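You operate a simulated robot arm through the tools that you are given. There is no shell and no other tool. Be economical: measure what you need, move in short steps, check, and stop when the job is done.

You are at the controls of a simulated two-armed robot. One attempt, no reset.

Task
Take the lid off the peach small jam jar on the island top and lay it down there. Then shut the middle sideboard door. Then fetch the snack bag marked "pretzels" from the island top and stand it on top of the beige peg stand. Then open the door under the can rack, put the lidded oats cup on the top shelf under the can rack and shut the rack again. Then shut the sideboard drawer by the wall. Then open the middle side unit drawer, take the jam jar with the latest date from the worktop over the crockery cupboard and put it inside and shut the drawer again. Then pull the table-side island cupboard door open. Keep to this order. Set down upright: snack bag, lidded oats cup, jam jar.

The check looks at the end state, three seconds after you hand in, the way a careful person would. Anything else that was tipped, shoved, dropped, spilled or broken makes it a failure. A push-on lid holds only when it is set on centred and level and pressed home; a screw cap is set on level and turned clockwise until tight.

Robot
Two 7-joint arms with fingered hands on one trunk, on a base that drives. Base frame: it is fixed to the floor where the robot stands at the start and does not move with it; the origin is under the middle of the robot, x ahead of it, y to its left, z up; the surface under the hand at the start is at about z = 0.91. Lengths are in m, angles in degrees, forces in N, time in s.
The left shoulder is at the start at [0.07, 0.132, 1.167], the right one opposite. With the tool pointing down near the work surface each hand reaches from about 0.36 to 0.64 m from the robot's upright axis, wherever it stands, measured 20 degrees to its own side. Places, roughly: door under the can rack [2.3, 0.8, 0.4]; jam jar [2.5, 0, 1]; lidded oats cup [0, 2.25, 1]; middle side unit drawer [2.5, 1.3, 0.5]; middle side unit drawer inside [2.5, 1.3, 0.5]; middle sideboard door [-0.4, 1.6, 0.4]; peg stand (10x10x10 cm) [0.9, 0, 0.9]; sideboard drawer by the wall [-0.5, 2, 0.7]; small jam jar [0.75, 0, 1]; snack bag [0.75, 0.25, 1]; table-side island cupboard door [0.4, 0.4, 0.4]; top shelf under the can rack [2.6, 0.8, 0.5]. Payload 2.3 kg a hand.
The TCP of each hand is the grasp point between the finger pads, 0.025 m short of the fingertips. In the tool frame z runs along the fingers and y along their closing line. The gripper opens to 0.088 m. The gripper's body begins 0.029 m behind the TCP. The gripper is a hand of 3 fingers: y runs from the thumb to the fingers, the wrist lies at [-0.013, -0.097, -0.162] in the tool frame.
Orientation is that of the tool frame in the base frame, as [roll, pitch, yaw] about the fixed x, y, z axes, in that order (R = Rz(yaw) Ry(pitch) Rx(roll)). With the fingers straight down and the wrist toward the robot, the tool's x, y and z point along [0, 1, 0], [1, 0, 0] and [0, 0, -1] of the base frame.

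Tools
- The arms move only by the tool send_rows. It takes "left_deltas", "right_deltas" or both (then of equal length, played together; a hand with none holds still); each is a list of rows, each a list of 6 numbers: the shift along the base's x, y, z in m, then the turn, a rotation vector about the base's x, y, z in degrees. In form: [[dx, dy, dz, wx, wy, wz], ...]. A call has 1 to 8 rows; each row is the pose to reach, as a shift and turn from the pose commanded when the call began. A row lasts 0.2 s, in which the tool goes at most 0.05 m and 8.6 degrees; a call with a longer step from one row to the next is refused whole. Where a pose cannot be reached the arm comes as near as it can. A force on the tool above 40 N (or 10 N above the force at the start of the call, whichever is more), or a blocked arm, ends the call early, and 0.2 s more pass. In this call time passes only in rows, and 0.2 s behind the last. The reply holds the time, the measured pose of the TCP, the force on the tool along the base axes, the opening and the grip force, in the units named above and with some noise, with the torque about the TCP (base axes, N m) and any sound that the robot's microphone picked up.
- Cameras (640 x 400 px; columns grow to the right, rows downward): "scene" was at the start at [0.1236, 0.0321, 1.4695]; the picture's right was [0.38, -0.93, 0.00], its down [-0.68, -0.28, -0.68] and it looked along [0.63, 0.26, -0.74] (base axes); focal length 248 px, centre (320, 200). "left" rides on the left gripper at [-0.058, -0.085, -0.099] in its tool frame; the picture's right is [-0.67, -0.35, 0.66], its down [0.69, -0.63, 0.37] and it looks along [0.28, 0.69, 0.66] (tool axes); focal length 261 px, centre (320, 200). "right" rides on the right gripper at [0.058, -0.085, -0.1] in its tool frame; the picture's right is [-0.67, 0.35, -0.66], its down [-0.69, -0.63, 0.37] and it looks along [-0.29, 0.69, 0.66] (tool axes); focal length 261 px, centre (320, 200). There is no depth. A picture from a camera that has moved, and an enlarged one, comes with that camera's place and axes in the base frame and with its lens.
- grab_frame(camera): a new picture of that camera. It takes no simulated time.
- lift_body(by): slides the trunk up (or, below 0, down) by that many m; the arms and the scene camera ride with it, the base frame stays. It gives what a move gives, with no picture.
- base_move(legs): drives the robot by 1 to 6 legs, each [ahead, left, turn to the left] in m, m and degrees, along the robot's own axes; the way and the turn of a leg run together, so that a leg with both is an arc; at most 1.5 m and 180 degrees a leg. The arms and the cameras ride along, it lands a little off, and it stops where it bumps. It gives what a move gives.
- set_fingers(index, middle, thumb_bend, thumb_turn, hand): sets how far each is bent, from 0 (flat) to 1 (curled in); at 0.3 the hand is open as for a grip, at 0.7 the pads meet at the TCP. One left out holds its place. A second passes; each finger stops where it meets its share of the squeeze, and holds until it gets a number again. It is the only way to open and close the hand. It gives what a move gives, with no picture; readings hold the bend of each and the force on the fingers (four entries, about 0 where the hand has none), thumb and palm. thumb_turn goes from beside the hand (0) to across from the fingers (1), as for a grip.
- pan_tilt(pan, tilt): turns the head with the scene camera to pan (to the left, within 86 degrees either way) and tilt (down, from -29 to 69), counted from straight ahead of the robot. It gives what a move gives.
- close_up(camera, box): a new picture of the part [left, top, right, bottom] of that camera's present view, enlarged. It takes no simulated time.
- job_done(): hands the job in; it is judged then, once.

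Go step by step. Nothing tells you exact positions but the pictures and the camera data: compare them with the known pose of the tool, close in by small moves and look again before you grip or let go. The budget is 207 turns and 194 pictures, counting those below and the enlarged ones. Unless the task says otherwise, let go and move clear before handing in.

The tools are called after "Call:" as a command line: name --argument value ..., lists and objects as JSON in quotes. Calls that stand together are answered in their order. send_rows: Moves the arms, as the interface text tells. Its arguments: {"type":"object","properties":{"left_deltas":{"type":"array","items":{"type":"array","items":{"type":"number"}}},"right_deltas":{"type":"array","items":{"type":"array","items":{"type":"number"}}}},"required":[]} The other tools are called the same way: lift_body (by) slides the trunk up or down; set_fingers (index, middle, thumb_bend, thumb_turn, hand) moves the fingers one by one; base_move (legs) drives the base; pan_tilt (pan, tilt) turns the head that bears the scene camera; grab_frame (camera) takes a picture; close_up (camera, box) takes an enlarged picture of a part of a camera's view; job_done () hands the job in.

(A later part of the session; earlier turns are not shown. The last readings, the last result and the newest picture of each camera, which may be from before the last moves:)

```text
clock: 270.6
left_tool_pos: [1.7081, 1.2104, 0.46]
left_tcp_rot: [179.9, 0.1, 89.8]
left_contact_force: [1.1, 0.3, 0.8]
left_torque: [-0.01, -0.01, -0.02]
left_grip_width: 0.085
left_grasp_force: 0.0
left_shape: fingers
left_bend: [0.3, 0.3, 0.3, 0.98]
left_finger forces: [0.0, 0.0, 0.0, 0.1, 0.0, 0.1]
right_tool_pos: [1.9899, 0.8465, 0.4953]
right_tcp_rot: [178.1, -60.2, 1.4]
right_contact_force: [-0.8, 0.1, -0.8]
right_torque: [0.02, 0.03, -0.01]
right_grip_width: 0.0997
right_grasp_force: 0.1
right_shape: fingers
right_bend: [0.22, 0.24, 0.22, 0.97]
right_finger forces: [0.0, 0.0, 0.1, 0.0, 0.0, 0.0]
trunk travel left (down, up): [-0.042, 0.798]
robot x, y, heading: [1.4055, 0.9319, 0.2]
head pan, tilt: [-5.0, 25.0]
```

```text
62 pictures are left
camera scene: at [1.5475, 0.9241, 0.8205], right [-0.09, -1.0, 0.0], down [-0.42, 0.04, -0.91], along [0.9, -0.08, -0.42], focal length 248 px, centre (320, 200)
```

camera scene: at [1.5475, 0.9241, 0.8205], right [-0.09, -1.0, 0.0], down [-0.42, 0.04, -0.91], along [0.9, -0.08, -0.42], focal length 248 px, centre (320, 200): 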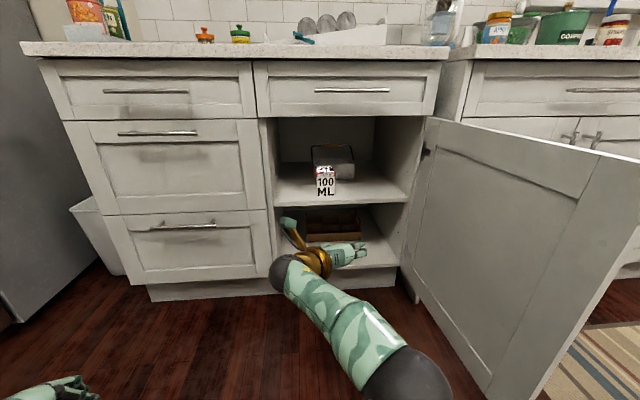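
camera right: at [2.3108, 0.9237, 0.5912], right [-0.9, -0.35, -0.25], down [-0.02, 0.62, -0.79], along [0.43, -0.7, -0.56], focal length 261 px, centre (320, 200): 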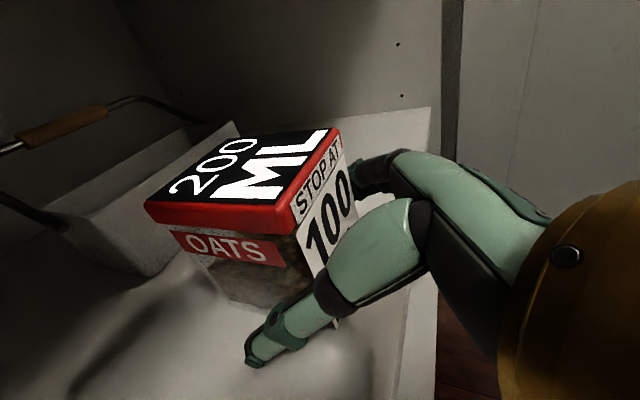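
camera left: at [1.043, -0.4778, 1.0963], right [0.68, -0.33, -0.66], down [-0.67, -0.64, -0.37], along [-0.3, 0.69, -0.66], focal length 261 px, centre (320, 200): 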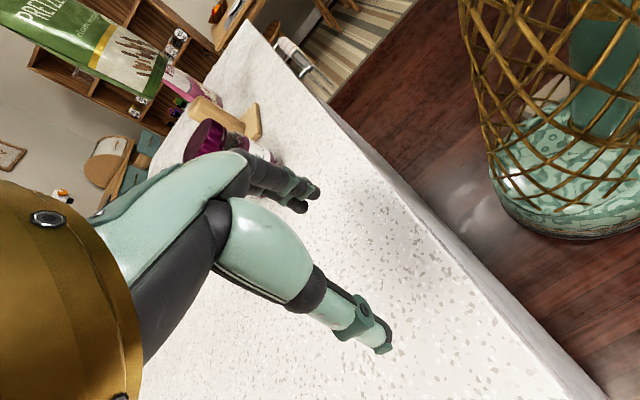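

The oats cup stands on the top shelf. The door is open past 90°, so to shut it I'll raise the hand over the door top, pass to its right side, lower, and sweep it closed.

Call:
set_fingers --hand "right" --index 0.7 --middle 0.7 --thumb_bend 0.65

Call:
lift_body --by 0.36

Call:
base_move --legs '[[-0.03, -0.66, 0]]'

Call:
pan_tilt --pan 0 --tilt 40

Call:
grab_frame --camera "scene"

```text
clock: 271.6
left_tool_pos: [1.7078, 1.2088, 0.4613]
left_tcp_rot: [179.9, 0.0, 89.8]
left_contact_force: [-1.1, -0.2, -0.3]
left_torque: [0.01, 0.0, 0.0]
left_grip_width: 0.0848
left_grasp_force: 0.1
left_shape: fingers
left_bend: [0.3, 0.3, 0.3, 0.98]
left_finger forces: [0.0, 0.0, 0.0, 0.1, 0.0, 0.0]
right_tool_pos: [1.9914, 0.848, 0.4936]
right_tcp_rot: [178.2, -60.3, 1.3]
right_contact_force: [0.0, 0.3, 0.0]
right_torque: [-0.02, 0.01, -0.04]
right_grip_width: 0.004
right_grasp_force: 0.1
right_shape: fingers
right_bend: [0.7, 0.7, 0.65, 0.97]
right_finger forces: [0.0, 0.1, 0.1, 0.1, 0.1, 0.0]
trunk travel left (down, up): [-0.042, 0.798]
robot x, y, heading: [1.4078, 0.9299, 0.3]
head pan, tilt: [-5.0, 25.0]
```

```text
clock: 275.1
left_tool_pos: [1.7084, 1.2098, 0.8194]
left_tcp_rot: [179.9, -0.1, 89.7]
left_contact_force: [0.0, 0.8, 0.2]
left_torque: [0.04, -0.01, -0.02]
left_grip_width: 0.0852
left_grasp_force: 0.0
left_shape: fingers
left_bend: [0.3, 0.3, 0.3, 0.98]
left_finger forces: [0.1, 0.0, 0.1, 0.0, 0.0, 0.1]
right_tool_pos: [1.9897, 0.8487, 0.8544]
right_tcp_rot: [178.3, -60.4, 1.1]
right_contact_force: [0.6, -0.1, 0.4]
right_torque: [-0.03, 0.02, 0.04]
right_grip_width: 0.004
right_grasp_force: 0.2
right_shape: fingers
right_bend: [0.7, 0.7, 0.65, 0.97]
right_finger forces: [0.0, 0.0, 0.0, 0.1, 0.0, 0.0]
trunk travel left (down, up): [-0.402, 0.438]
robot x, y, heading: [1.4058, 0.9253, -0.1]
head pan, tilt: [-5.0, 25.0]
```

```text
clock: 278.8
left_tool_pos: [1.6793, 0.5514, 0.8203]
left_tcp_rot: [179.9, 0.0, 90.0]
left_contact_force: [0.1, 0.1, 0.1]
left_torque: [0.0, 0.03, 0.02]
left_grip_width: 0.0851
left_grasp_force: 0.1
left_shape: fingers
left_bend: [0.3, 0.3, 0.3, 0.98]
left_finger forces: [0.1, 0.0, 0.0, 0.0, 0.0, 0.1]
right_tool_pos: [1.9624, 0.1911, 0.854]
right_tcp_rot: [178.3, -60.3, 1.4]
right_contact_force: [0.3, -0.4, -0.8]
right_torque: [0.01, 0.0, 0.02]
right_grip_width: 0.0043
right_grasp_force: 0.0
right_shape: fingers
right_bend: [0.7, 0.7, 0.65, 0.97]
right_finger forces: [0.1, 0.1, 0.0, 0.0, 0.0, 0.0]
trunk travel left (down, up): [-0.402, 0.438]
robot x, y, heading: [1.3761, 0.2676, 0.4]
head pan, tilt: [-5.0, 25.0]
```

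```text
clock: 279.6
left_tool_pos: [1.6789, 0.5519, 0.8201]
left_tcp_rot: [179.9, 0.2, 90.0]
left_contact_force: [0.2, -0.1, -0.3]
left_torque: [0.0, -0.01, -0.01]
left_grip_width: 0.0851
left_grasp_force: 0.0
left_shape: fingers
left_bend: [0.3, 0.3, 0.3, 0.98]
left_finger forces: [0.0, 0.0, 0.0, 0.0, 0.0, 0.0]
right_tool_pos: [1.9624, 0.1906, 0.8537]
right_tcp_rot: [178.1, -60.3, 1.5]
right_contact_force: [-0.4, 1.0, 0.5]
right_torque: [0.02, 0.0, -0.02]
right_grip_width: 0.0041
right_grasp_force: 0.0
right_shape: fingers
right_bend: [0.7, 0.7, 0.65, 0.97]
right_finger forces: [0.0, 0.0, 0.0, 0.1, 0.0, 0.1]
trunk travel left (down, up): [-0.402, 0.438]
robot x, y, heading: [1.3778, 0.2683, 0.4]
head pan, tilt: [0.0, 40.0]
```

```text
61 pictures are left
camera scene: at [1.5131, 0.2729, 1.1573], right [0.01, -1.0, 0.0], down [-0.64, 0.0, -0.77], along [0.77, 0.0, -0.64], focal length 248 px, centre (320, 200)
```

scene: 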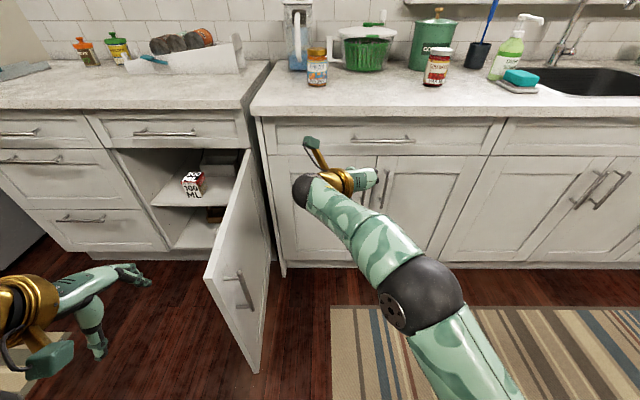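

The door's outer edge is at about (1.79, 0.49) and my right fist is on its right. I'll lower and sweep left.

Call:
lift_body --by -0.3

Call:
base_move --legs '[[0, 0.45, 0]]'

Call:
grab_frame --camera "scene"

```text
clock: 282.6
left_tool_pos: [1.6795, 0.5505, 0.5205]
left_tcp_rot: [180.0, 0.1, 89.9]
left_contact_force: [-0.9, 0.2, 0.4]
left_torque: [-0.02, 0.03, -0.01]
left_grip_width: 0.085
left_grasp_force: 0.0
left_shape: fingers
left_bend: [0.3, 0.3, 0.3, 0.98]
left_finger forces: [0.1, 0.1, 0.0, 0.0, 0.0, 0.1]
right_tool_pos: [1.9623, 0.1903, 0.5533]
right_tcp_rot: [178.3, -60.3, 1.5]
right_contact_force: [-0.5, -0.5, -0.7]
right_torque: [0.01, 0.0, 0.01]
right_grip_width: 0.0043
right_grasp_force: 0.0
right_shape: fingers
right_bend: [0.7, 0.7, 0.65, 0.97]
right_finger forces: [0.0, 0.1, 0.0, 0.0, 0.0, 0.0]
trunk travel left (down, up): [-0.102, 0.738]
robot x, y, heading: [1.3793, 0.2709, 0.5]
head pan, tilt: [0.0, 40.0]
```

```text
clock: 285.3
left_tool_pos: [1.681, 1.0065, 0.5206]
left_tcp_rot: [179.9, 0.1, 89.4]
left_contact_force: [-0.2, 0.8, -0.3]
left_torque: [-0.01, 0.01, 0.02]
left_grip_width: 0.0849
left_grasp_force: 0.1
left_shape: fingers
left_bend: [0.3, 0.3, 0.3, 0.98]
left_finger forces: [0.0, 0.0, 0.1, 0.0, 0.1, 0.0]
right_tool_pos: [1.96, 0.6434, 0.5538]
right_tcp_rot: [178.3, -60.4, 0.9]
right_contact_force: [0.8, -0.3, 0.6]
right_torque: [-0.02, 0.04, -0.02]
right_grip_width: 0.0039
right_grasp_force: 0.1
right_shape: fingers
right_bend: [0.7, 0.7, 0.65, 0.97]
right_finger forces: [0.0, 0.0, 0.1, 0.0, 0.0, 0.0]
trunk travel left (down, up): [-0.102, 0.738]
robot x, y, heading: [1.3783, 0.7253, -0.4]
head pan, tilt: [0.0, 40.0]
```

```text
60 pictures are left
camera scene: at [1.5124, 0.7297, 0.8572], right [0.0, -1.0, 0.0], down [-0.64, 0.0, -0.77], along [0.77, 0.0, -0.64], focal length 248 px, centre (320, 200)
```

scene: 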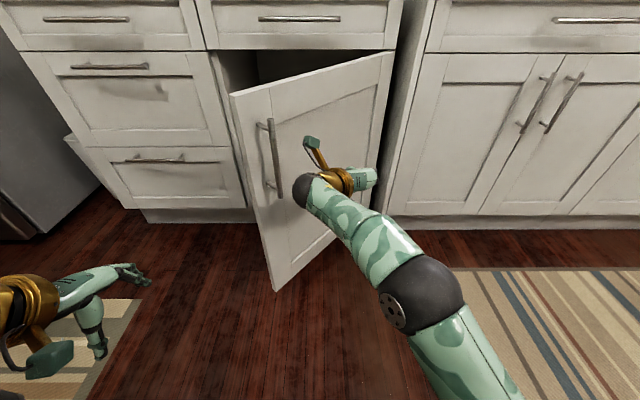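

The door is at about 45°. Now I'll drive ahead to push it shut.

Call:
base_move --legs '[[0.24, 0.08, 0]]'

Call:
grab_frame --camera "scene"

```text
clock: 287.2
left_tool_pos: [1.9245, 1.0857, 0.5204]
left_tcp_rot: [179.9, 0.1, 89.3]
left_contact_force: [0.6, 0.0, -0.2]
left_torque: [0.01, -0.02, 0.01]
left_grip_width: 0.0849
left_grasp_force: 0.1
left_shape: fingers
left_bend: [0.3, 0.3, 0.3, 0.98]
left_finger forces: [0.0, 0.0, 0.0, 0.0, 0.0, 0.0]
right_tool_pos: [2.2039, 0.7185, 0.5545]
right_tcp_rot: [178.2, -60.4, 0.7]
right_contact_force: [-0.5, 0.8, 0.9]
right_torque: [0.0, 0.01, -0.01]
right_grip_width: 0.0037
right_grasp_force: 0.1
right_shape: fingers
right_bend: [0.7, 0.7, 0.65, 0.98]
right_finger forces: [0.0, 0.0, 0.1, 0.0, 0.0, 0.0]
trunk travel left (down, up): [-0.102, 0.738]
robot x, y, heading: [1.6154, 0.807, -0.2]
head pan, tilt: [0.0, 40.0]
```

```text
59 pictures are left
camera scene: at [1.7557, 0.8078, 0.8572], right [-0.01, -1.0, 0.0], down [-0.64, 0.0, -0.77], along [0.77, -0.01, -0.64], focal length 248 px, centre (320, 200)
```

scene: 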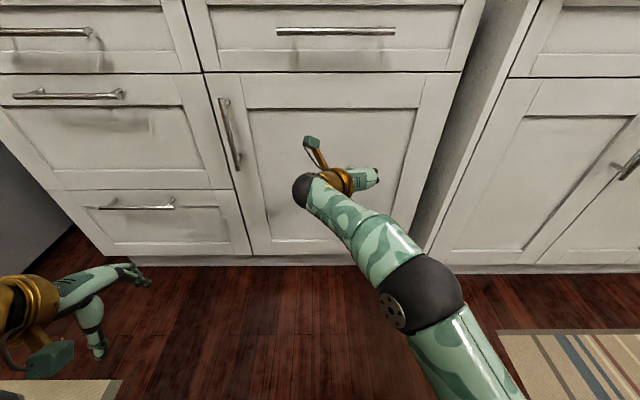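

It looks shut; I'll press forward with the arm to feel the stop.

Call:
send_rows --right_deltas '[[0.02, 0.01, 0, 0, 0, 0], [0.04, 0.02, 0, 0, 0, 0], [0.06, 0.03, 0, 0, 0, 0], [0.08, 0.03, 0, 0, 0, 0]]'

Call:
close_up --camera "scene" --box '[160, 20, 500, 272]'

```text
clock: 288.2
left_tool_pos: [1.9255, 1.0837, 0.5191]
left_tcp_rot: [179.8, 0.2, 89.3]
left_contact_force: [-0.6, -0.6, 0.7]
left_torque: [0.01, -0.02, -0.01]
left_grip_width: 0.085
left_grasp_force: 0.1
left_shape: fingers
left_bend: [0.3, 0.3, 0.3, 0.98]
left_finger forces: [0.1, 0.1, 0.0, 0.1, 0.0, 0.0]
right_tool_pos: [2.2166, 0.7251, 0.5545]
right_tcp_rot: [178.3, -60.3, 0.7]
right_contact_force: [0.8, -0.5, 0.1]
right_torque: [-0.02, 0.0, -0.02]
right_grip_width: 0.0035
right_grasp_force: 0.0
right_shape: fingers
right_bend: [0.7, 0.7, 0.65, 0.98]
right_finger forces: [0.0, 0.0, 0.0, 0.0, 0.0, 0.0]
right hand out of reach, approached as far as the arm can: row 1, 2, 3, 4
trunk travel left (down, up): [-0.102, 0.738]
robot x, y, heading: [1.618, 0.8093, -0.4]
head pan, tilt: [0.0, 40.0]
```

```text
1.59 times, centred on (330, 146) of scene
camera zoom: at [1.7556, 0.8078, 0.8572], right [-0.01, -1.0, 0.0], down [-0.64, 0.0, -0.77], along [0.77, -0.01, -0.64], focal length 394 px, centre (304, 286)
```

zoom: 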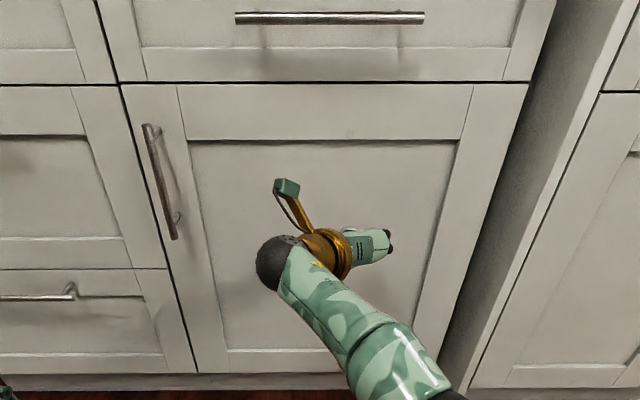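

The gaps look even; a short base push to make sure it is latched.

Call:
base_move --legs '[[0.07, 0, 0]]'

Call:
base_move --legs '[[-0.25, 0, 0]]'

Call:
grab_frame --camera "scene"

```text
clock: 289.2
left_tool_pos: [1.985, 1.0834, 0.52]
left_tcp_rot: [179.8, 0.1, 89.2]
left_contact_force: [-0.5, 0.4, -0.5]
left_torque: [0.01, 0.02, -0.02]
left_grip_width: 0.0851
left_grasp_force: 0.0
left_shape: fingers
left_bend: [0.3, 0.3, 0.3, 0.98]
left_finger forces: [0.0, 0.1, 0.1, 0.0, 0.0, 0.1]
right_tool_pos: [2.2718, 0.7225, 0.5549]
right_tcp_rot: [178.1, -60.0, 0.0]
right_contact_force: [-7.1, 0.3, -0.9]
right_torque: [-0.02, 0.08, 0.01]
right_grip_width: 0.0008
right_grasp_force: 3.5
right_shape: fingers
right_bend: [0.71, 0.7, 0.65, 1.0]
right_finger forces: [4.1, 0.0, 0.0, 0.0, 3.2, 0.0]
trunk travel left (down, up): [-0.102, 0.738]
robot x, y, heading: [1.6805, 0.805, -0.4]
head pan, tilt: [0.0, 40.0]
stopped in leg 1: the force on the tool passed its limit at 68 N (the readings are from after the stop); the commanded pose is now the measured one
```

```text
clock: 291.1
left_tool_pos: [1.7318, 1.085, 0.5194]
left_tcp_rot: [180.0, 0.1, 89.4]
left_contact_force: [-0.2, 1.0, 0.5]
left_torque: [-0.02, 0.01, 0.02]
left_grip_width: 0.0847
left_grasp_force: 0.1
left_shape: fingers
left_bend: [0.3, 0.3, 0.3, 0.98]
left_finger forces: [0.0, 0.1, 0.0, 0.1, 0.0, 0.0]
right_tool_pos: [2.0205, 0.7232, 0.5543]
right_tcp_rot: [178.1, -60.1, 0.1]
right_contact_force: [-0.2, 0.0, -0.9]
right_torque: [-0.04, -0.01, -0.01]
right_grip_width: 0.003
right_grasp_force: 0.0
right_shape: fingers
right_bend: [0.7, 0.7, 0.65, 0.98]
right_finger forces: [0.0, 0.0, 0.0, 0.1, 0.1, 0.0]
trunk travel left (down, up): [-0.102, 0.738]
robot x, y, heading: [1.4306, 0.81, -0.4]
head pan, tilt: [0.0, 40.0]
```

```text
57 pictures are left
camera scene: at [1.562, 0.8091, 0.8572], right [-0.01, -1.0, 0.0], down [-0.64, 0.0, -0.77], along [0.77, 0.0, -0.64], focal length 248 px, centre (320, 200)
```

scene: 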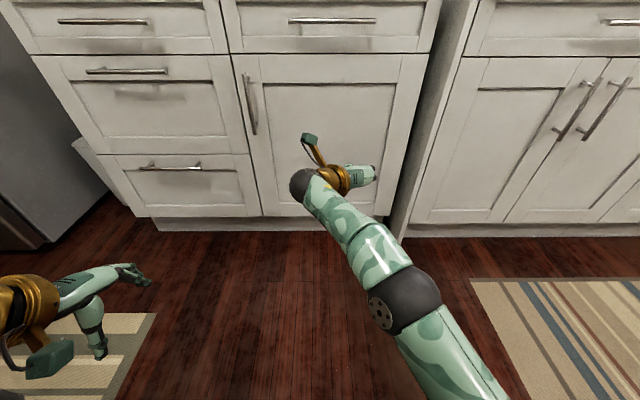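

The door is shut. Next is the sideboard drawer by the wall: I'll raise the fist to z≈0.73 and drive round to face it.

Call:
lift_body --by 0.175

Call:
base_move --legs '[[0, 0.26, 0], [-0.93, 0, 0], [0, 0, 180], [0, -0.82, 0]]'

Call:
pan_tilt --pan 0 --tilt 30

Call:
grab_frame --camera "scene"

```text
clock: 293.0
left_tool_pos: [1.7319, 1.0855, 0.6954]
left_tcp_rot: [180.0, 0.2, 89.3]
left_contact_force: [-0.2, -0.3, 0.7]
left_torque: [0.01, 0.03, -0.04]
left_grip_width: 0.0849
left_grasp_force: 0.1
left_shape: fingers
left_bend: [0.3, 0.3, 0.3, 0.98]
left_finger forces: [0.0, 0.0, 0.0, 0.0, 0.0, 0.0]
right_tool_pos: [2.0206, 0.7242, 0.7296]
right_tcp_rot: [178.0, -59.9, 0.2]
right_contact_force: [0.0, -0.6, -0.4]
right_torque: [-0.01, -0.01, 0.03]
right_grip_width: 0.0034
right_grasp_force: 0.0
right_shape: fingers
right_bend: [0.7, 0.7, 0.65, 0.98]
right_finger forces: [0.1, 0.1, 0.0, 0.0, 0.0, 0.1]
trunk travel left (down, up): [-0.277, 0.563]
robot x, y, heading: [1.4279, 0.8046, -0.7]
head pan, tilt: [0.0, 40.0]
```

```text
clock: 310.6
left_tool_pos: [0.1954, 1.5887, 0.6961]
left_tcp_rot: [179.8, 0.1, -89.6]
left_contact_force: [0.3, 0.3, 0.0]
left_torque: [-0.01, 0.0, -0.02]
left_grip_width: 0.0848
left_grasp_force: 0.1
left_shape: fingers
left_bend: [0.3, 0.3, 0.3, 0.98]
left_finger forces: [0.0, 0.0, 0.0, 0.0, 0.0, 0.0]
right_tool_pos: [-0.1003, 1.9443, 0.729]
right_tcp_rot: [177.9, -59.9, -178.7]
right_contact_force: [-0.1, 0.2, 0.7]
right_torque: [0.02, -0.01, -0.02]
right_grip_width: 0.0031
right_grasp_force: 0.0
right_shape: fingers
right_bend: [0.7, 0.7, 0.65, 0.98]
right_finger forces: [0.0, 0.0, 0.1, 0.0, 0.0, 0.0]
trunk travel left (down, up): [-0.277, 0.563]
robot x, y, heading: [0.4961, 1.8727, -179.2]
head pan, tilt: [0.0, 40.0]
```

```text
clock: 311.3
left_tool_pos: [0.1954, 1.5876, 0.6951]
left_tcp_rot: [179.9, 0.1, -89.7]
left_contact_force: [-0.8, -0.3, 0.1]
left_torque: [0.0, -0.04, -0.01]
left_grip_width: 0.0848
left_grasp_force: 0.0
left_shape: fingers
left_bend: [0.3, 0.3, 0.3, 0.98]
left_finger forces: [0.0, 0.0, 0.1, 0.1, 0.0, 0.0]
right_tool_pos: [-0.0988, 1.9449, 0.7289]
right_tcp_rot: [177.9, -60.0, -178.7]
right_contact_force: [-0.1, -0.5, -0.6]
right_torque: [-0.01, 0.04, -0.02]
right_grip_width: 0.0034
right_grasp_force: 0.0
right_shape: fingers
right_bend: [0.7, 0.7, 0.65, 0.98]
right_finger forces: [0.1, 0.1, 0.1, 0.0, 0.0, 0.0]
trunk travel left (down, up): [-0.277, 0.563]
robot x, y, heading: [0.4943, 1.8734, -179.3]
head pan, tilt: [0.0, 30.0]
```

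```text
56 pictures are left
camera scene: at [0.3543, 1.8714, 1.0475], right [-0.01, 1.0, 0.0], down [0.5, 0.01, -0.87], along [-0.87, -0.01, -0.5], focal length 248 px, centre (320, 200)
```

scene: 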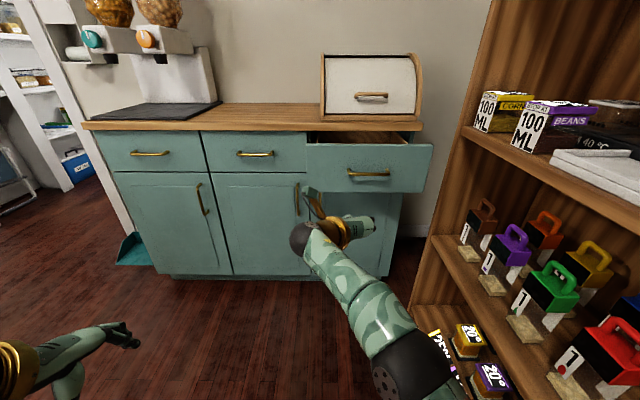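

The drawer front is at x≈-0.33, y 1.83–2.19, z 0.68–0.84. I'll raise 3 cm and push ahead.

Call:
lift_body --by 0.025

Call:
base_move --legs '[[0.3, 0, 0]]'

Call:
grab_frame --camera "scene"

```text
clock: 312.0
left_tool_pos: [0.1967, 1.588, 0.7202]
left_tcp_rot: [179.9, 0.1, -89.6]
left_contact_force: [-0.6, 0.4, 0.4]
left_torque: [-0.01, 0.0, 0.0]
left_grip_width: 0.0848
left_grasp_force: 0.0
left_shape: fingers
left_bend: [0.3, 0.3, 0.3, 0.98]
left_finger forces: [0.0, 0.0, 0.0, 0.1, 0.0, 0.0]
right_tool_pos: [-0.0992, 1.9445, 0.7538]
right_tcp_rot: [178.1, -59.9, -178.8]
right_contact_force: [0.1, -0.3, -1.5]
right_torque: [-0.02, -0.01, -0.01]
right_grip_width: 0.0031
right_grasp_force: 0.1
right_shape: fingers
right_bend: [0.7, 0.7, 0.65, 0.98]
right_finger forces: [0.0, 0.0, 0.0, 0.1, 0.1, 0.0]
trunk travel left (down, up): [-0.302, 0.538]
robot x, y, heading: [0.4939, 1.8707, -179.1]
head pan, tilt: [0.0, 30.0]
```

```text
clock: 314.1
left_tool_pos: [-0.1065, 1.5855, 0.7205]
left_tcp_rot: [179.9, 0.1, -89.9]
left_contact_force: [0.2, 0.1, 0.8]
left_torque: [-0.02, -0.02, 0.0]
left_grip_width: 0.0851
left_grasp_force: 0.0
left_shape: fingers
left_bend: [0.3, 0.3, 0.3, 0.98]
left_finger forces: [0.0, 0.1, 0.1, 0.0, 0.1, 0.0]
right_tool_pos: [-0.4, 1.9429, 0.7543]
right_tcp_rot: [178.0, -59.9, -178.9]
right_contact_force: [-0.6, -0.4, -0.2]
right_torque: [0.0, 0.05, 0.01]
right_grip_width: 0.0032
right_grasp_force: 0.0
right_shape: fingers
right_bend: [0.7, 0.7, 0.65, 0.98]
right_finger forces: [0.1, 0.0, 0.1, 0.0, 0.0, 0.0]
trunk travel left (down, up): [-0.302, 0.538]
robot x, y, heading: [0.1958, 1.8664, -179.6]
head pan, tilt: [0.0, 30.0]
```

```text
55 pictures are left
camera scene: at [0.0535, 1.8688, 1.0725], right [-0.01, 1.0, 0.0], down [0.5, 0.0, -0.87], along [-0.87, -0.01, -0.5], focal length 248 px, centre (320, 200)
```

scene: 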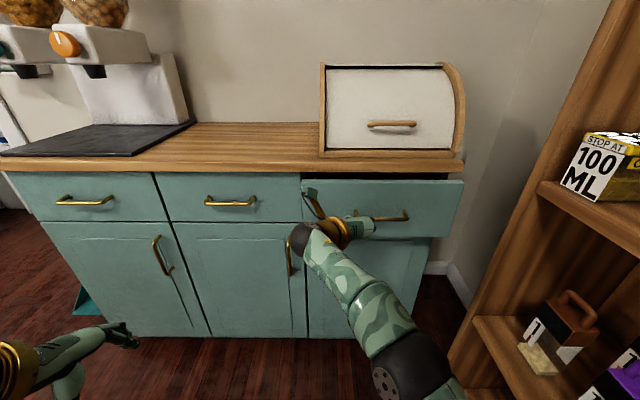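

Nearly in. Pushing the rest until it stops.

Call:
base_move --legs '[[0.07, 0, 0], [0.05, 0, 0]]'

Call:
grab_frame --camera "scene"

```text
clock: 315.6
left_tool_pos: [-0.1979, 1.5835, 0.7213]
left_tcp_rot: [179.7, 0.2, -89.7]
left_contact_force: [-0.2, 0.3, 0.5]
left_torque: [0.01, 0.02, 0.04]
left_grip_width: 0.0849
left_grasp_force: 0.0
left_shape: fingers
left_bend: [0.3, 0.3, 0.3, 0.98]
left_finger forces: [0.0, 0.0, 0.1, 0.1, 0.0, 0.0]
right_tool_pos: [-0.4911, 1.9402, 0.7574]
right_tcp_rot: [177.6, -60.1, -179.0]
right_contact_force: [9.8, -5.6, 5.3]
right_torque: [0.0, -0.11, -0.05]
right_grip_width: 0.0033
right_grasp_force: 6.0
right_shape: fingers
right_bend: [0.7, 0.72, 0.65, 0.98]
right_finger forces: [0.0, 12.4, 0.1, 0.0, 0.0, 0.0]
trunk travel left (down, up): [-0.302, 0.538]
robot x, y, heading: [0.0998, 1.8679, -179.7]
head pan, tilt: [0.0, 30.0]
stopped in leg 2: the force on the tool passed its limit at 62 N (the readings are from after the stop); the commanded pose is now the measured one
```

```text
54 pictures are left
camera scene: at [-0.0375, 1.866, 1.0731], right [-0.01, 1.0, 0.0], down [0.5, 0.01, -0.87], along [-0.87, -0.01, -0.5], focal length 248 px, centre (320, 200)
```

scene: 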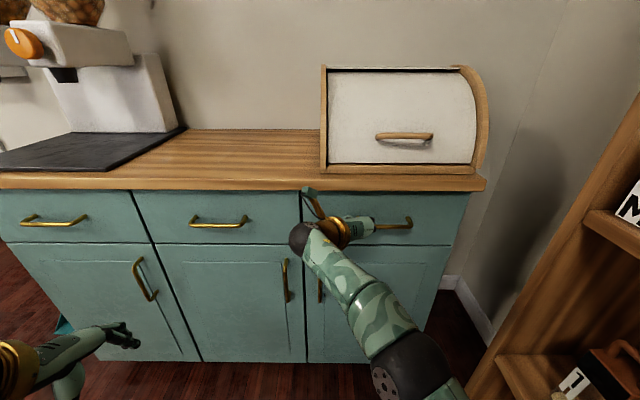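

The drawer is shut. Now back to the side unit for the middle drawer; I'll drive there facing it.

Call:
base_move --legs '[[-0.4, 0, 0], [0, 0.67, 0], [0, 0, -180], [0.92, 0, 0]]'

Call:
pan_tilt --pan 0 --tilt 30

Call:
grab_frame --camera "scene"

```text
clock: 333.1
left_tool_pos: [1.7214, 1.477, 0.7199]
left_tcp_rot: [-180.0, 0.1, 89.6]
left_contact_force: [0.6, -0.6, 0.1]
left_torque: [0.01, 0.0, 0.01]
left_grip_width: 0.0846
left_grasp_force: 0.1
left_shape: fingers
left_bend: [0.3, 0.3, 0.3, 0.98]
left_finger forces: [0.1, 0.0, 0.0, 0.1, 0.0, 0.0]
right_tool_pos: [2.0095, 1.1162, 0.7541]
right_tcp_rot: [177.7, -59.7, 0.3]
right_contact_force: [-0.4, -0.2, 0.6]
right_torque: [-0.01, -0.02, 0.02]
right_grip_width: 0.0038
right_grasp_force: 0.2
right_shape: fingers
right_bend: [0.7, 0.7, 0.65, 0.97]
right_finger forces: [0.1, 0.1, 0.0, 0.0, 0.1, 0.1]
trunk travel left (down, up): [-0.302, 0.538]
robot x, y, heading: [1.4189, 1.1988, -0.0]
head pan, tilt: [0.0, 30.0]
```

```text
clock: 333.7
left_tool_pos: [1.7211, 1.4762, 0.7206]
left_tcp_rot: [179.9, 0.1, 89.4]
left_contact_force: [-0.1, 0.1, 0.7]
left_torque: [-0.02, 0.0, 0.0]
left_grip_width: 0.0848
left_grasp_force: 0.1
left_shape: fingers
left_bend: [0.3, 0.3, 0.3, 0.98]
left_finger forces: [0.1, 0.1, 0.1, 0.1, 0.0, 0.0]
right_tool_pos: [2.0118, 1.116, 0.7522]
right_tcp_rot: [177.8, -59.6, 0.1]
right_contact_force: [0.9, -0.3, -0.3]
right_torque: [0.0, -0.01, 0.01]
right_grip_width: 0.0038
right_grasp_force: 0.0
right_shape: fingers
right_bend: [0.7, 0.7, 0.65, 0.97]
right_finger forces: [0.1, 0.0, 0.0, 0.0, 0.0, 0.0]
trunk travel left (down, up): [-0.302, 0.538]
robot x, y, heading: [1.4117, 1.1976, -0.2]
head pan, tilt: [0.0, 30.0]
```

```text
53 pictures are left
camera scene: at [1.5584, 1.1998, 1.0725], right [0.0, -1.0, 0.0], down [-0.5, 0.0, -0.87], along [0.87, 0.0, -0.5], focal length 248 px, centre (320, 200)
```

scene: 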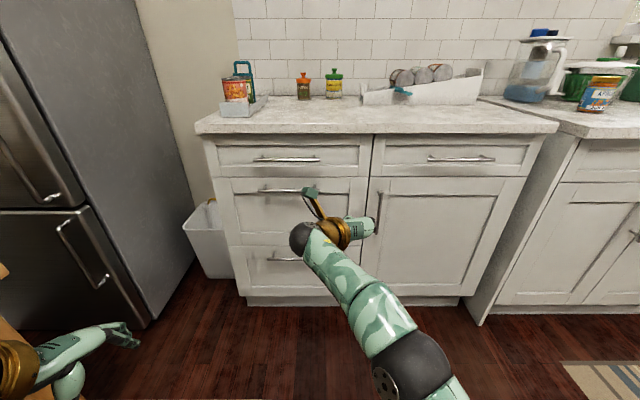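

The middle drawer's handle is at about (2.25, 1.295, 0.71). I'll turn the right hand back to fingers-down and pitch the left hand forward 60° for the pull.

Call:
send_rows --right_deltas '[[-0.02, -0.01, 0, -3.6, 3.6, 6.2], [-0.04, -0.02, 0, -7.2, 7.2, 12.4], [-0.06, -0.03, 0, -10.8, 10.8, 18.7], [-0.08, -0.04, 0, -14.4, 14.4, 24.9], [-0.1, -0.05, 0, -18, 18, 31.1], [-0.12, -0.06, 0, -21.6, 21.6, 37.3], [-0.14, -0.07, 0, -25.2, 25.2, 43.5], [-0.16, -0.08, 0, -28.8, 28.8, 49.8]]' --left_deltas '[[0.03, -0.01, 0, 0, -7.5, 0], [0.06, -0.02, 0, 0, -15, 0], [0.1, -0.03, 0, 0, -22.5, 0], [0.14, -0.04, 0, 0, -30, 0], [0.18, -0.05, 0, 0, -37.5, 0], [0.21, -0.06, 0, 0, -45, 0], [0.24, -0.06, 0, 0, -52.5, 0], [0.25, -0.06, 0, 0, -60, 0]]'

Call:
send_rows --right_deltas '[[-0.01, 0, 0, -3.6, 3.6, 6.2], [-0.02, 0, 0, -7.2, 7.2, 12.4], [-0.03, 0, 0, -10.8, 10.8, 18.7], [-0.04, 0, 0, -14.4, 14.4, 24.9], [-0.04, 0, 0, -18, 18, 31.1]]'

Call:
grab_frame --camera "scene"

```text
clock: 335.5
left_tool_pos: [1.9726, 1.4153, 0.7208]
left_tcp_rot: [119.8, -0.4, 89.9]
left_contact_force: [-0.8, -0.5, 0.0]
left_torque: [0.02, -0.03, 0.04]
left_grip_width: 0.0848
left_grasp_force: 0.1
left_shape: fingers
left_bend: [0.3, 0.3, 0.3, 0.98]
left_finger forces: [0.1, 0.1, 0.0, 0.1, 0.0, 0.0]
right_tool_pos: [1.8501, 1.0364, 0.7528]
right_tcp_rot: [165.0, -21.3, 60.9]
right_contact_force: [0.1, 0.7, 0.0]
right_torque: [-0.01, -0.02, 0.01]
right_grip_width: 0.0035
right_grasp_force: 0.1
right_shape: fingers
right_bend: [0.7, 0.7, 0.65, 0.97]
right_finger forces: [0.1, 0.0, 0.0, 0.1, 0.0, 0.0]
trunk travel left (down, up): [-0.302, 0.538]
robot x, y, heading: [1.4178, 1.1983, -0.2]
head pan, tilt: [0.0, 30.0]
```

```text
clock: 336.7
left_tool_pos: [1.9719, 1.4169, 0.72]
left_tcp_rot: [120.0, -0.4, 89.7]
left_contact_force: [0.1, -0.3, 0.9]
left_torque: [0.03, 0.04, 0.02]
left_grip_width: 0.085
left_grasp_force: 0.1
left_shape: fingers
left_bend: [0.3, 0.3, 0.3, 0.98]
left_finger forces: [0.1, 0.1, 0.1, 0.0, 0.0, 0.0]
right_tool_pos: [1.8098, 1.0367, 0.7536]
right_tcp_rot: [177.9, 0.4, 90.2]
right_contact_force: [-0.4, -0.1, -0.2]
right_torque: [-0.02, 0.01, -0.02]
right_grip_width: 0.004
right_grasp_force: 0.0
right_shape: fingers
right_bend: [0.7, 0.7, 0.65, 0.97]
right_finger forces: [0.0, 0.1, 0.1, 0.0, 0.0, 0.0]
trunk travel left (down, up): [-0.302, 0.538]
robot x, y, heading: [1.4206, 1.1965, -0.1]
head pan, tilt: [0.0, 30.0]
```

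```text
52 pictures are left
camera scene: at [1.5585, 1.2, 1.0725], right [0.0, -1.0, 0.0], down [-0.5, 0.0, -0.87], along [0.87, 0.0, -0.5], focal length 248 px, centre (320, 200)
```

scene: 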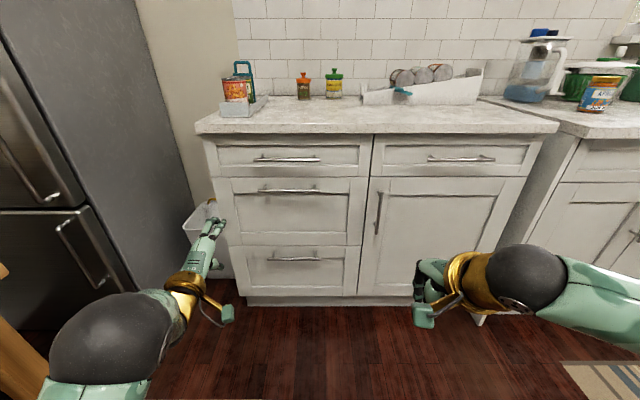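

Both hands are ready. I'll line the left hand up with the handle and drive nearer.

Call:
base_move --legs '[[0.18, -0.12, 0]]'

Call:
close_up --camera "scene" --box '[120, 140, 360, 290]'

Call:
grab_frame --camera "left"

```text
clock: 338.4
left_tool_pos: [2.1536, 1.2916, 0.7195]
left_tcp_rot: [120.1, -0.3, 89.6]
left_contact_force: [-0.3, -0.4, -0.2]
left_torque: [-0.02, -0.01, -0.03]
left_grip_width: 0.0847
left_grasp_force: 0.1
left_shape: fingers
left_bend: [0.3, 0.3, 0.3, 0.98]
left_finger forces: [0.1, 0.0, 0.0, 0.1, 0.0, 0.1]
right_tool_pos: [1.9903, 0.911, 0.7524]
right_tcp_rot: [178.0, 0.3, 90.0]
right_contact_force: [0.6, -0.2, -0.5]
right_torque: [-0.01, 0.01, 0.0]
right_grip_width: 0.004
right_grasp_force: 0.1
right_shape: fingers
right_bend: [0.7, 0.7, 0.65, 0.97]
right_finger forces: [0.0, 0.1, 0.0, 0.0, 0.1, 0.1]
trunk travel left (down, up): [-0.302, 0.538]
robot x, y, heading: [1.5975, 1.0723, 0.0]
head pan, tilt: [0.0, 30.0]
```

```text
2.67 times, centred on (240, 215) of scene
camera zoom: at [1.7397, 1.0754, 1.0725], right [0.0, -1.0, 0.0], down [-0.5, 0.0, -0.87], along [0.87, 0.0, -0.5], focal length 662 px, centre (533, 160)
```

zoom: 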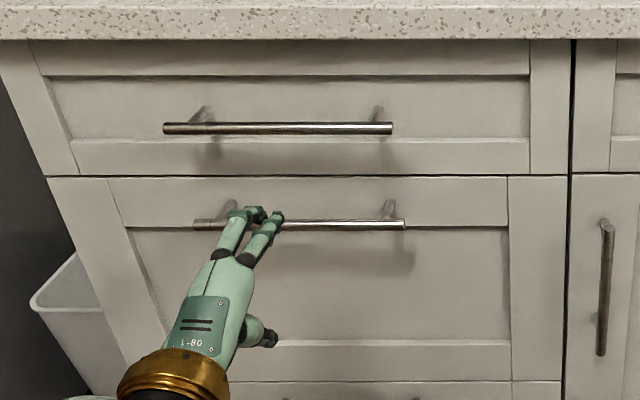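

```text
50 pictures are left
camera left: at [2.0241, 1.2346, 0.6945], right [0.39, -0.67, -0.63], down [0.01, 0.69, -0.72], along [0.92, 0.28, 0.27], focal length 261 px, centre (320, 200)
```

left: 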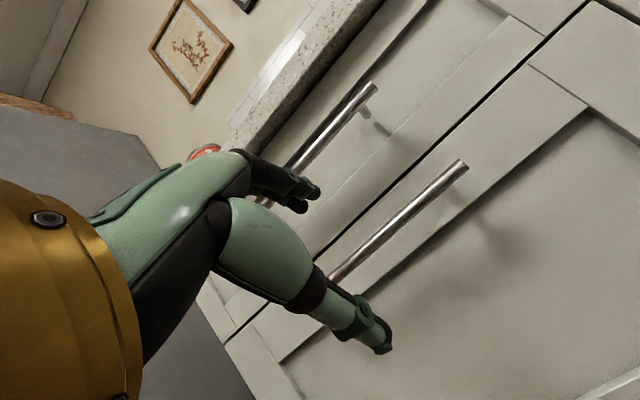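

The handle bar is at (2.254, z 0.703), centre y≈1.297. I'll advance the open hand around it and close.

Call:
send_rows --left_deltas '[[0.03, 0.002, -0.012, 0, 0, 0], [0.06, 0.004, -0.019, 0, 0, 0], [0.075, 0.004, -0.019, 0, 0, 0], [0.088, 0.004, -0.019, 0, 0, 0]]'

Call:
set_fingers --hand "left" --index 0.75 --middle 0.75 --thumb_bend 0.75

Call:
close_up --camera "scene" --box '[120, 140, 360, 290]'

```text
clock: 339.4
left_tool_pos: [2.242, 1.2967, 0.7004]
left_tcp_rot: [119.9, -0.4, 89.6]
left_contact_force: [-0.4, -0.1, -0.2]
left_torque: [-0.02, 0.03, -0.01]
left_grip_width: 0.0849
left_grasp_force: 0.0
left_shape: fingers
left_bend: [0.3, 0.3, 0.3, 0.98]
left_finger forces: [0.0, 0.1, 0.0, 0.1, 0.0, 0.0]
right_tool_pos: [1.9906, 0.9117, 0.7528]
right_tcp_rot: [177.9, 0.4, 90.1]
right_contact_force: [0.3, 0.0, 0.7]
right_torque: [-0.01, 0.04, -0.01]
right_grip_width: 0.0042
right_grasp_force: 0.1
right_shape: fingers
right_bend: [0.7, 0.7, 0.65, 0.97]
right_finger forces: [0.1, 0.0, 0.0, 0.0, 0.0, 0.0]
trunk travel left (down, up): [-0.302, 0.538]
robot x, y, heading: [1.5978, 1.0748, -0.1]
head pan, tilt: [0.0, 30.0]
```

```text
clock: 340.4
left_tool_pos: [2.2425, 1.2956, 0.6998]
left_tcp_rot: [120.0, -0.4, 89.6]
left_contact_force: [-0.7, -0.2, -0.5]
left_torque: [-0.02, 0.03, -0.01]
left_grip_width: 0.0
left_grasp_force: 0.1
left_shape: fingers
left_bend: [0.74, 0.75, 0.72, 0.97]
left_finger forces: [0.1, 0.0, 0.0, 0.0, 0.5, 0.0]
right_tool_pos: [1.9905, 0.9115, 0.7515]
right_tcp_rot: [177.8, 0.3, 90.1]
right_contact_force: [-0.1, 0.0, 0.3]
right_torque: [0.02, -0.01, -0.01]
right_grip_width: 0.0037
right_grasp_force: 0.1
right_shape: fingers
right_bend: [0.7, 0.7, 0.65, 0.97]
right_finger forces: [0.0, 0.0, 0.0, 0.0, 0.0, 0.0]
trunk travel left (down, up): [-0.302, 0.538]
robot x, y, heading: [1.6017, 1.0727, 0.1]
head pan, tilt: [0.0, 30.0]
```

```text
2.67 times, centred on (240, 215) of scene
camera zoom: at [1.7394, 1.0756, 1.0725], right [0.0, -1.0, 0.0], down [-0.5, 0.0, -0.87], along [0.87, 0.0, -0.5], focal length 662 px, centre (533, 160)
```

zoom: 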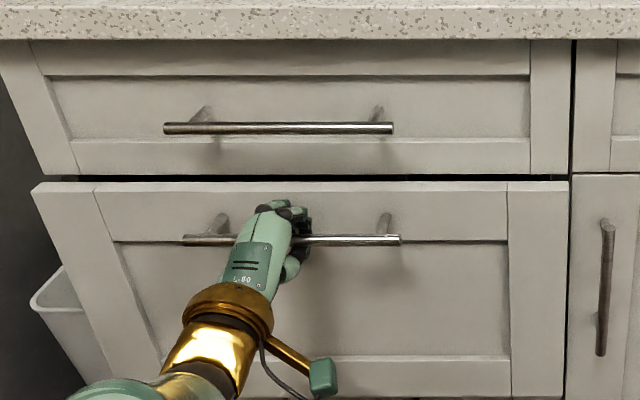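

The fingers hooked the bar and the drawer already started out. I'll pull by driving back 0.3 m.

Call:
base_move --legs '[[-0.28, 0, 0]]'

Call:
grab_frame --camera "scene"

```text
clock: 342.4
left_tool_pos: [1.9613, 1.2945, 0.7001]
left_tcp_rot: [119.9, -0.4, 89.2]
left_contact_force: [0.5, 0.4, -1.0]
left_torque: [0.0, 0.0, 0.01]
left_grip_width: 0.0001
left_grasp_force: 0.2
left_shape: fingers
left_bend: [0.74, 0.75, 0.72, 0.97]
left_finger forces: [0.0, 0.0, 0.0, 0.1, 0.9, 0.0]
right_tool_pos: [1.7075, 0.9107, 0.7524]
right_tcp_rot: [178.0, 0.3, 89.6]
right_contact_force: [0.5, -0.2, -0.3]
right_torque: [0.02, 0.02, 0.01]
right_grip_width: 0.0038
right_grasp_force: 0.1
right_shape: fingers
right_bend: [0.7, 0.7, 0.65, 0.97]
right_finger forces: [0.0, 0.1, 0.0, 0.1, 0.1, 0.1]
trunk travel left (down, up): [-0.302, 0.538]
robot x, y, heading: [1.3206, 1.0751, -0.2]
head pan, tilt: [0.0, 30.0]
```

```text
48 pictures are left
camera scene: at [1.4579, 1.0767, 1.0726], right [-0.01, -1.0, 0.0], down [-0.5, 0.01, -0.87], along [0.87, -0.01, -0.5], focal length 248 px, centre (320, 200)
```

scene: 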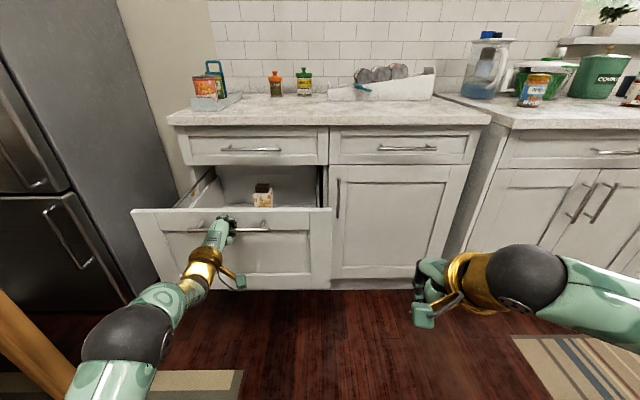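

The drawer is open about 0.3 m with room inside (a small box sits at the back right). I'll unhook, back off and go look at the jam jars.

Call:
set_fingers --hand "left" --index 0.3 --middle 0.3 --thumb_bend 0.3

Call:
send_rows --left_deltas '[[-0.03, 0, 0.004, 0, 0, 0], [-0.06, 0, 0.01, 0, 0, 0], [-0.09, 0, 0.02, 0, 0, 0], [-0.1, 0, 0.05, 0, 4, 0]]'

Call:
lift_body --by 0.35

Call:
base_move --legs '[[0.04, -1.0, 0]]'

Call:
grab_frame --camera "scene"

```text
clock: 343.4
left_tool_pos: [1.9615, 1.2946, 0.7011]
left_tcp_rot: [120.0, -0.4, 89.3]
left_contact_force: [-0.4, -0.1, 0.3]
left_torque: [0.02, 0.0, 0.04]
left_grip_width: 0.0842
left_grasp_force: 0.0
left_shape: fingers
left_bend: [0.3, 0.3, 0.3, 0.97]
left_finger forces: [0.0, 0.0, 0.0, 0.1, 0.1, 0.0]
right_tool_pos: [1.7063, 0.9122, 0.7532]
right_tcp_rot: [177.9, 0.4, 89.6]
right_contact_force: [-0.5, -0.8, -0.4]
right_torque: [-0.03, 0.0, 0.0]
right_grip_width: 0.0037
right_grasp_force: 0.1
right_shape: fingers
right_bend: [0.7, 0.7, 0.65, 0.97]
right_finger forces: [0.0, 0.0, 0.1, 0.0, 0.0, 0.0]
trunk travel left (down, up): [-0.302, 0.538]
robot x, y, heading: [1.3161, 1.0759, -0.5]
head pan, tilt: [0.0, 30.0]
```

```text
clock: 344.4
left_tool_pos: [1.8617, 1.2943, 0.7514]
left_tcp_rot: [123.9, -0.3, 89.2]
left_contact_force: [0.7, 0.2, 0.2]
left_torque: [0.05, 0.01, -0.04]
left_grip_width: 0.0844
left_grasp_force: 0.1
left_shape: fingers
left_bend: [0.3, 0.3, 0.3, 0.97]
left_finger forces: [0.1, 0.0, 0.0, 0.0, 0.0, 0.1]
right_tool_pos: [1.7073, 0.912, 0.7522]
right_tcp_rot: [177.9, 0.4, 89.6]
right_contact_force: [-0.2, -0.1, -0.1]
right_torque: [-0.02, 0.02, -0.01]
right_grip_width: 0.0036
right_grasp_force: 0.0
right_shape: fingers
right_bend: [0.7, 0.7, 0.65, 0.97]
right_finger forces: [0.0, 0.0, 0.0, 0.1, 0.1, 0.1]
trunk travel left (down, up): [-0.302, 0.538]
robot x, y, heading: [1.3179, 1.0755, -0.5]
head pan, tilt: [0.0, 30.0]
```

```text
clock: 347.8
left_tool_pos: [1.8636, 1.2939, 1.1008]
left_tcp_rot: [124.0, -0.3, 89.2]
left_contact_force: [-0.3, -0.5, -0.1]
left_torque: [-0.03, -0.03, 0.01]
left_grip_width: 0.0844
left_grasp_force: 0.0
left_shape: fingers
left_bend: [0.3, 0.3, 0.3, 0.97]
left_finger forces: [0.0, 0.0, 0.0, 0.0, 0.1, 0.1]
right_tool_pos: [1.707, 0.9109, 1.1025]
right_tcp_rot: [177.9, 0.4, 89.7]
right_contact_force: [0.5, -0.4, -0.2]
right_torque: [-0.01, -0.01, -0.01]
right_grip_width: 0.0037
right_grasp_force: 0.1
right_shape: fingers
right_bend: [0.7, 0.7, 0.65, 0.97]
right_finger forces: [0.0, 0.0, 0.0, 0.0, 0.1, 0.0]
trunk travel left (down, up): [-0.652, 0.188]
robot x, y, heading: [1.3184, 1.0762, -0.5]
head pan, tilt: [0.0, 30.0]
```

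```text
clock: 353.0
left_tool_pos: [1.8926, 0.2937, 1.101]
left_tcp_rot: [123.9, -0.3, 89.1]
left_contact_force: [0.2, 0.5, -0.5]
left_torque: [0.01, -0.02, -0.02]
left_grip_width: 0.0843
left_grasp_force: 0.0
left_shape: fingers
left_bend: [0.3, 0.3, 0.3, 0.97]
left_finger forces: [0.1, 0.0, 0.0, 0.0, 0.1, 0.0]
right_tool_pos: [1.7362, -0.0893, 1.1022]
right_tcp_rot: [177.8, 0.4, 89.6]
right_contact_force: [-0.6, -0.1, -0.8]
right_torque: [0.0, -0.02, 0.03]
right_grip_width: 0.0036
right_grasp_force: 0.0
right_shape: fingers
right_bend: [0.7, 0.7, 0.65, 0.97]
right_finger forces: [0.0, 0.0, 0.1, 0.0, 0.0, 0.0]
trunk travel left (down, up): [-0.652, 0.188]
robot x, y, heading: [1.3462, 0.0778, -0.8]
head pan, tilt: [0.0, 30.0]
```

```text
47 pictures are left
camera scene: at [1.4869, 0.0761, 1.4225], right [-0.01, -1.0, 0.0], down [-0.5, 0.01, -0.87], along [0.87, -0.01, -0.5], focal length 248 px, centre (320, 200)
```

scene: 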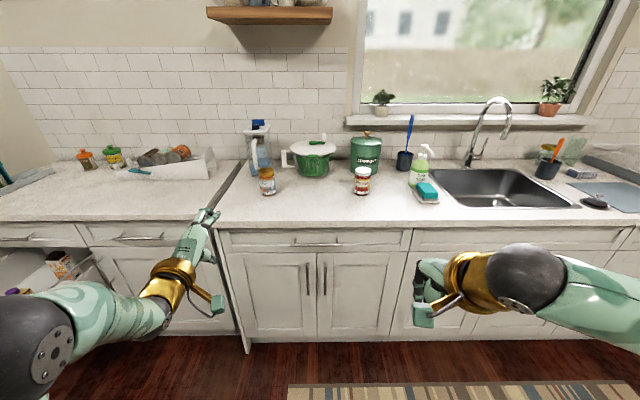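

Call:
close_up --camera "scene" --box '[240, 155, 296, 203]'

Call:
close_up --camera "scene" --box '[336, 155, 392, 203]'

```text
8.33 times, centred on (268, 179) of scene
camera zoom: at [1.4869, 0.0761, 1.4225], right [-0.01, -1.0, 0.0], down [-0.5, 0.01, -0.87], along [0.87, -0.01, -0.5], focal length 2069 px, centre (753, 375)
```

zoom: 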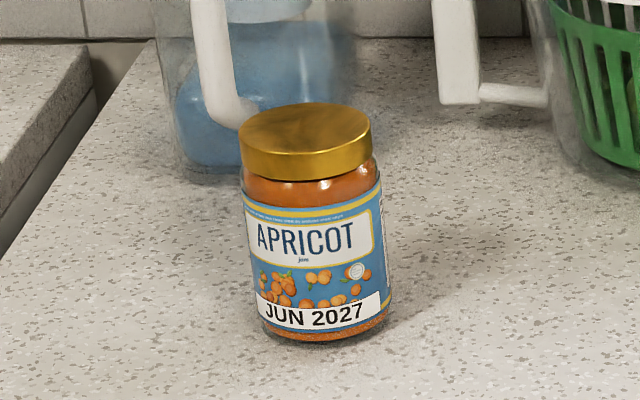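

```text
8.33 times, centred on (364, 179) of scene
camera zoom: at [1.4869, 0.0761, 1.4225], right [-0.01, -1.0, 0.0], down [-0.5, 0.01, -0.87], along [0.87, -0.01, -0.5], focal length 2069 px, centre (-47, 375)
```

zoom: 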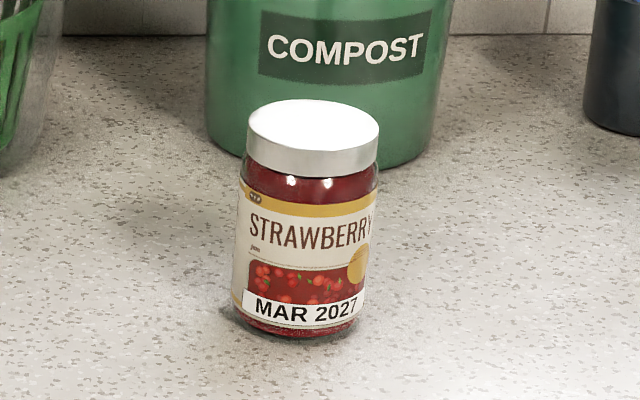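

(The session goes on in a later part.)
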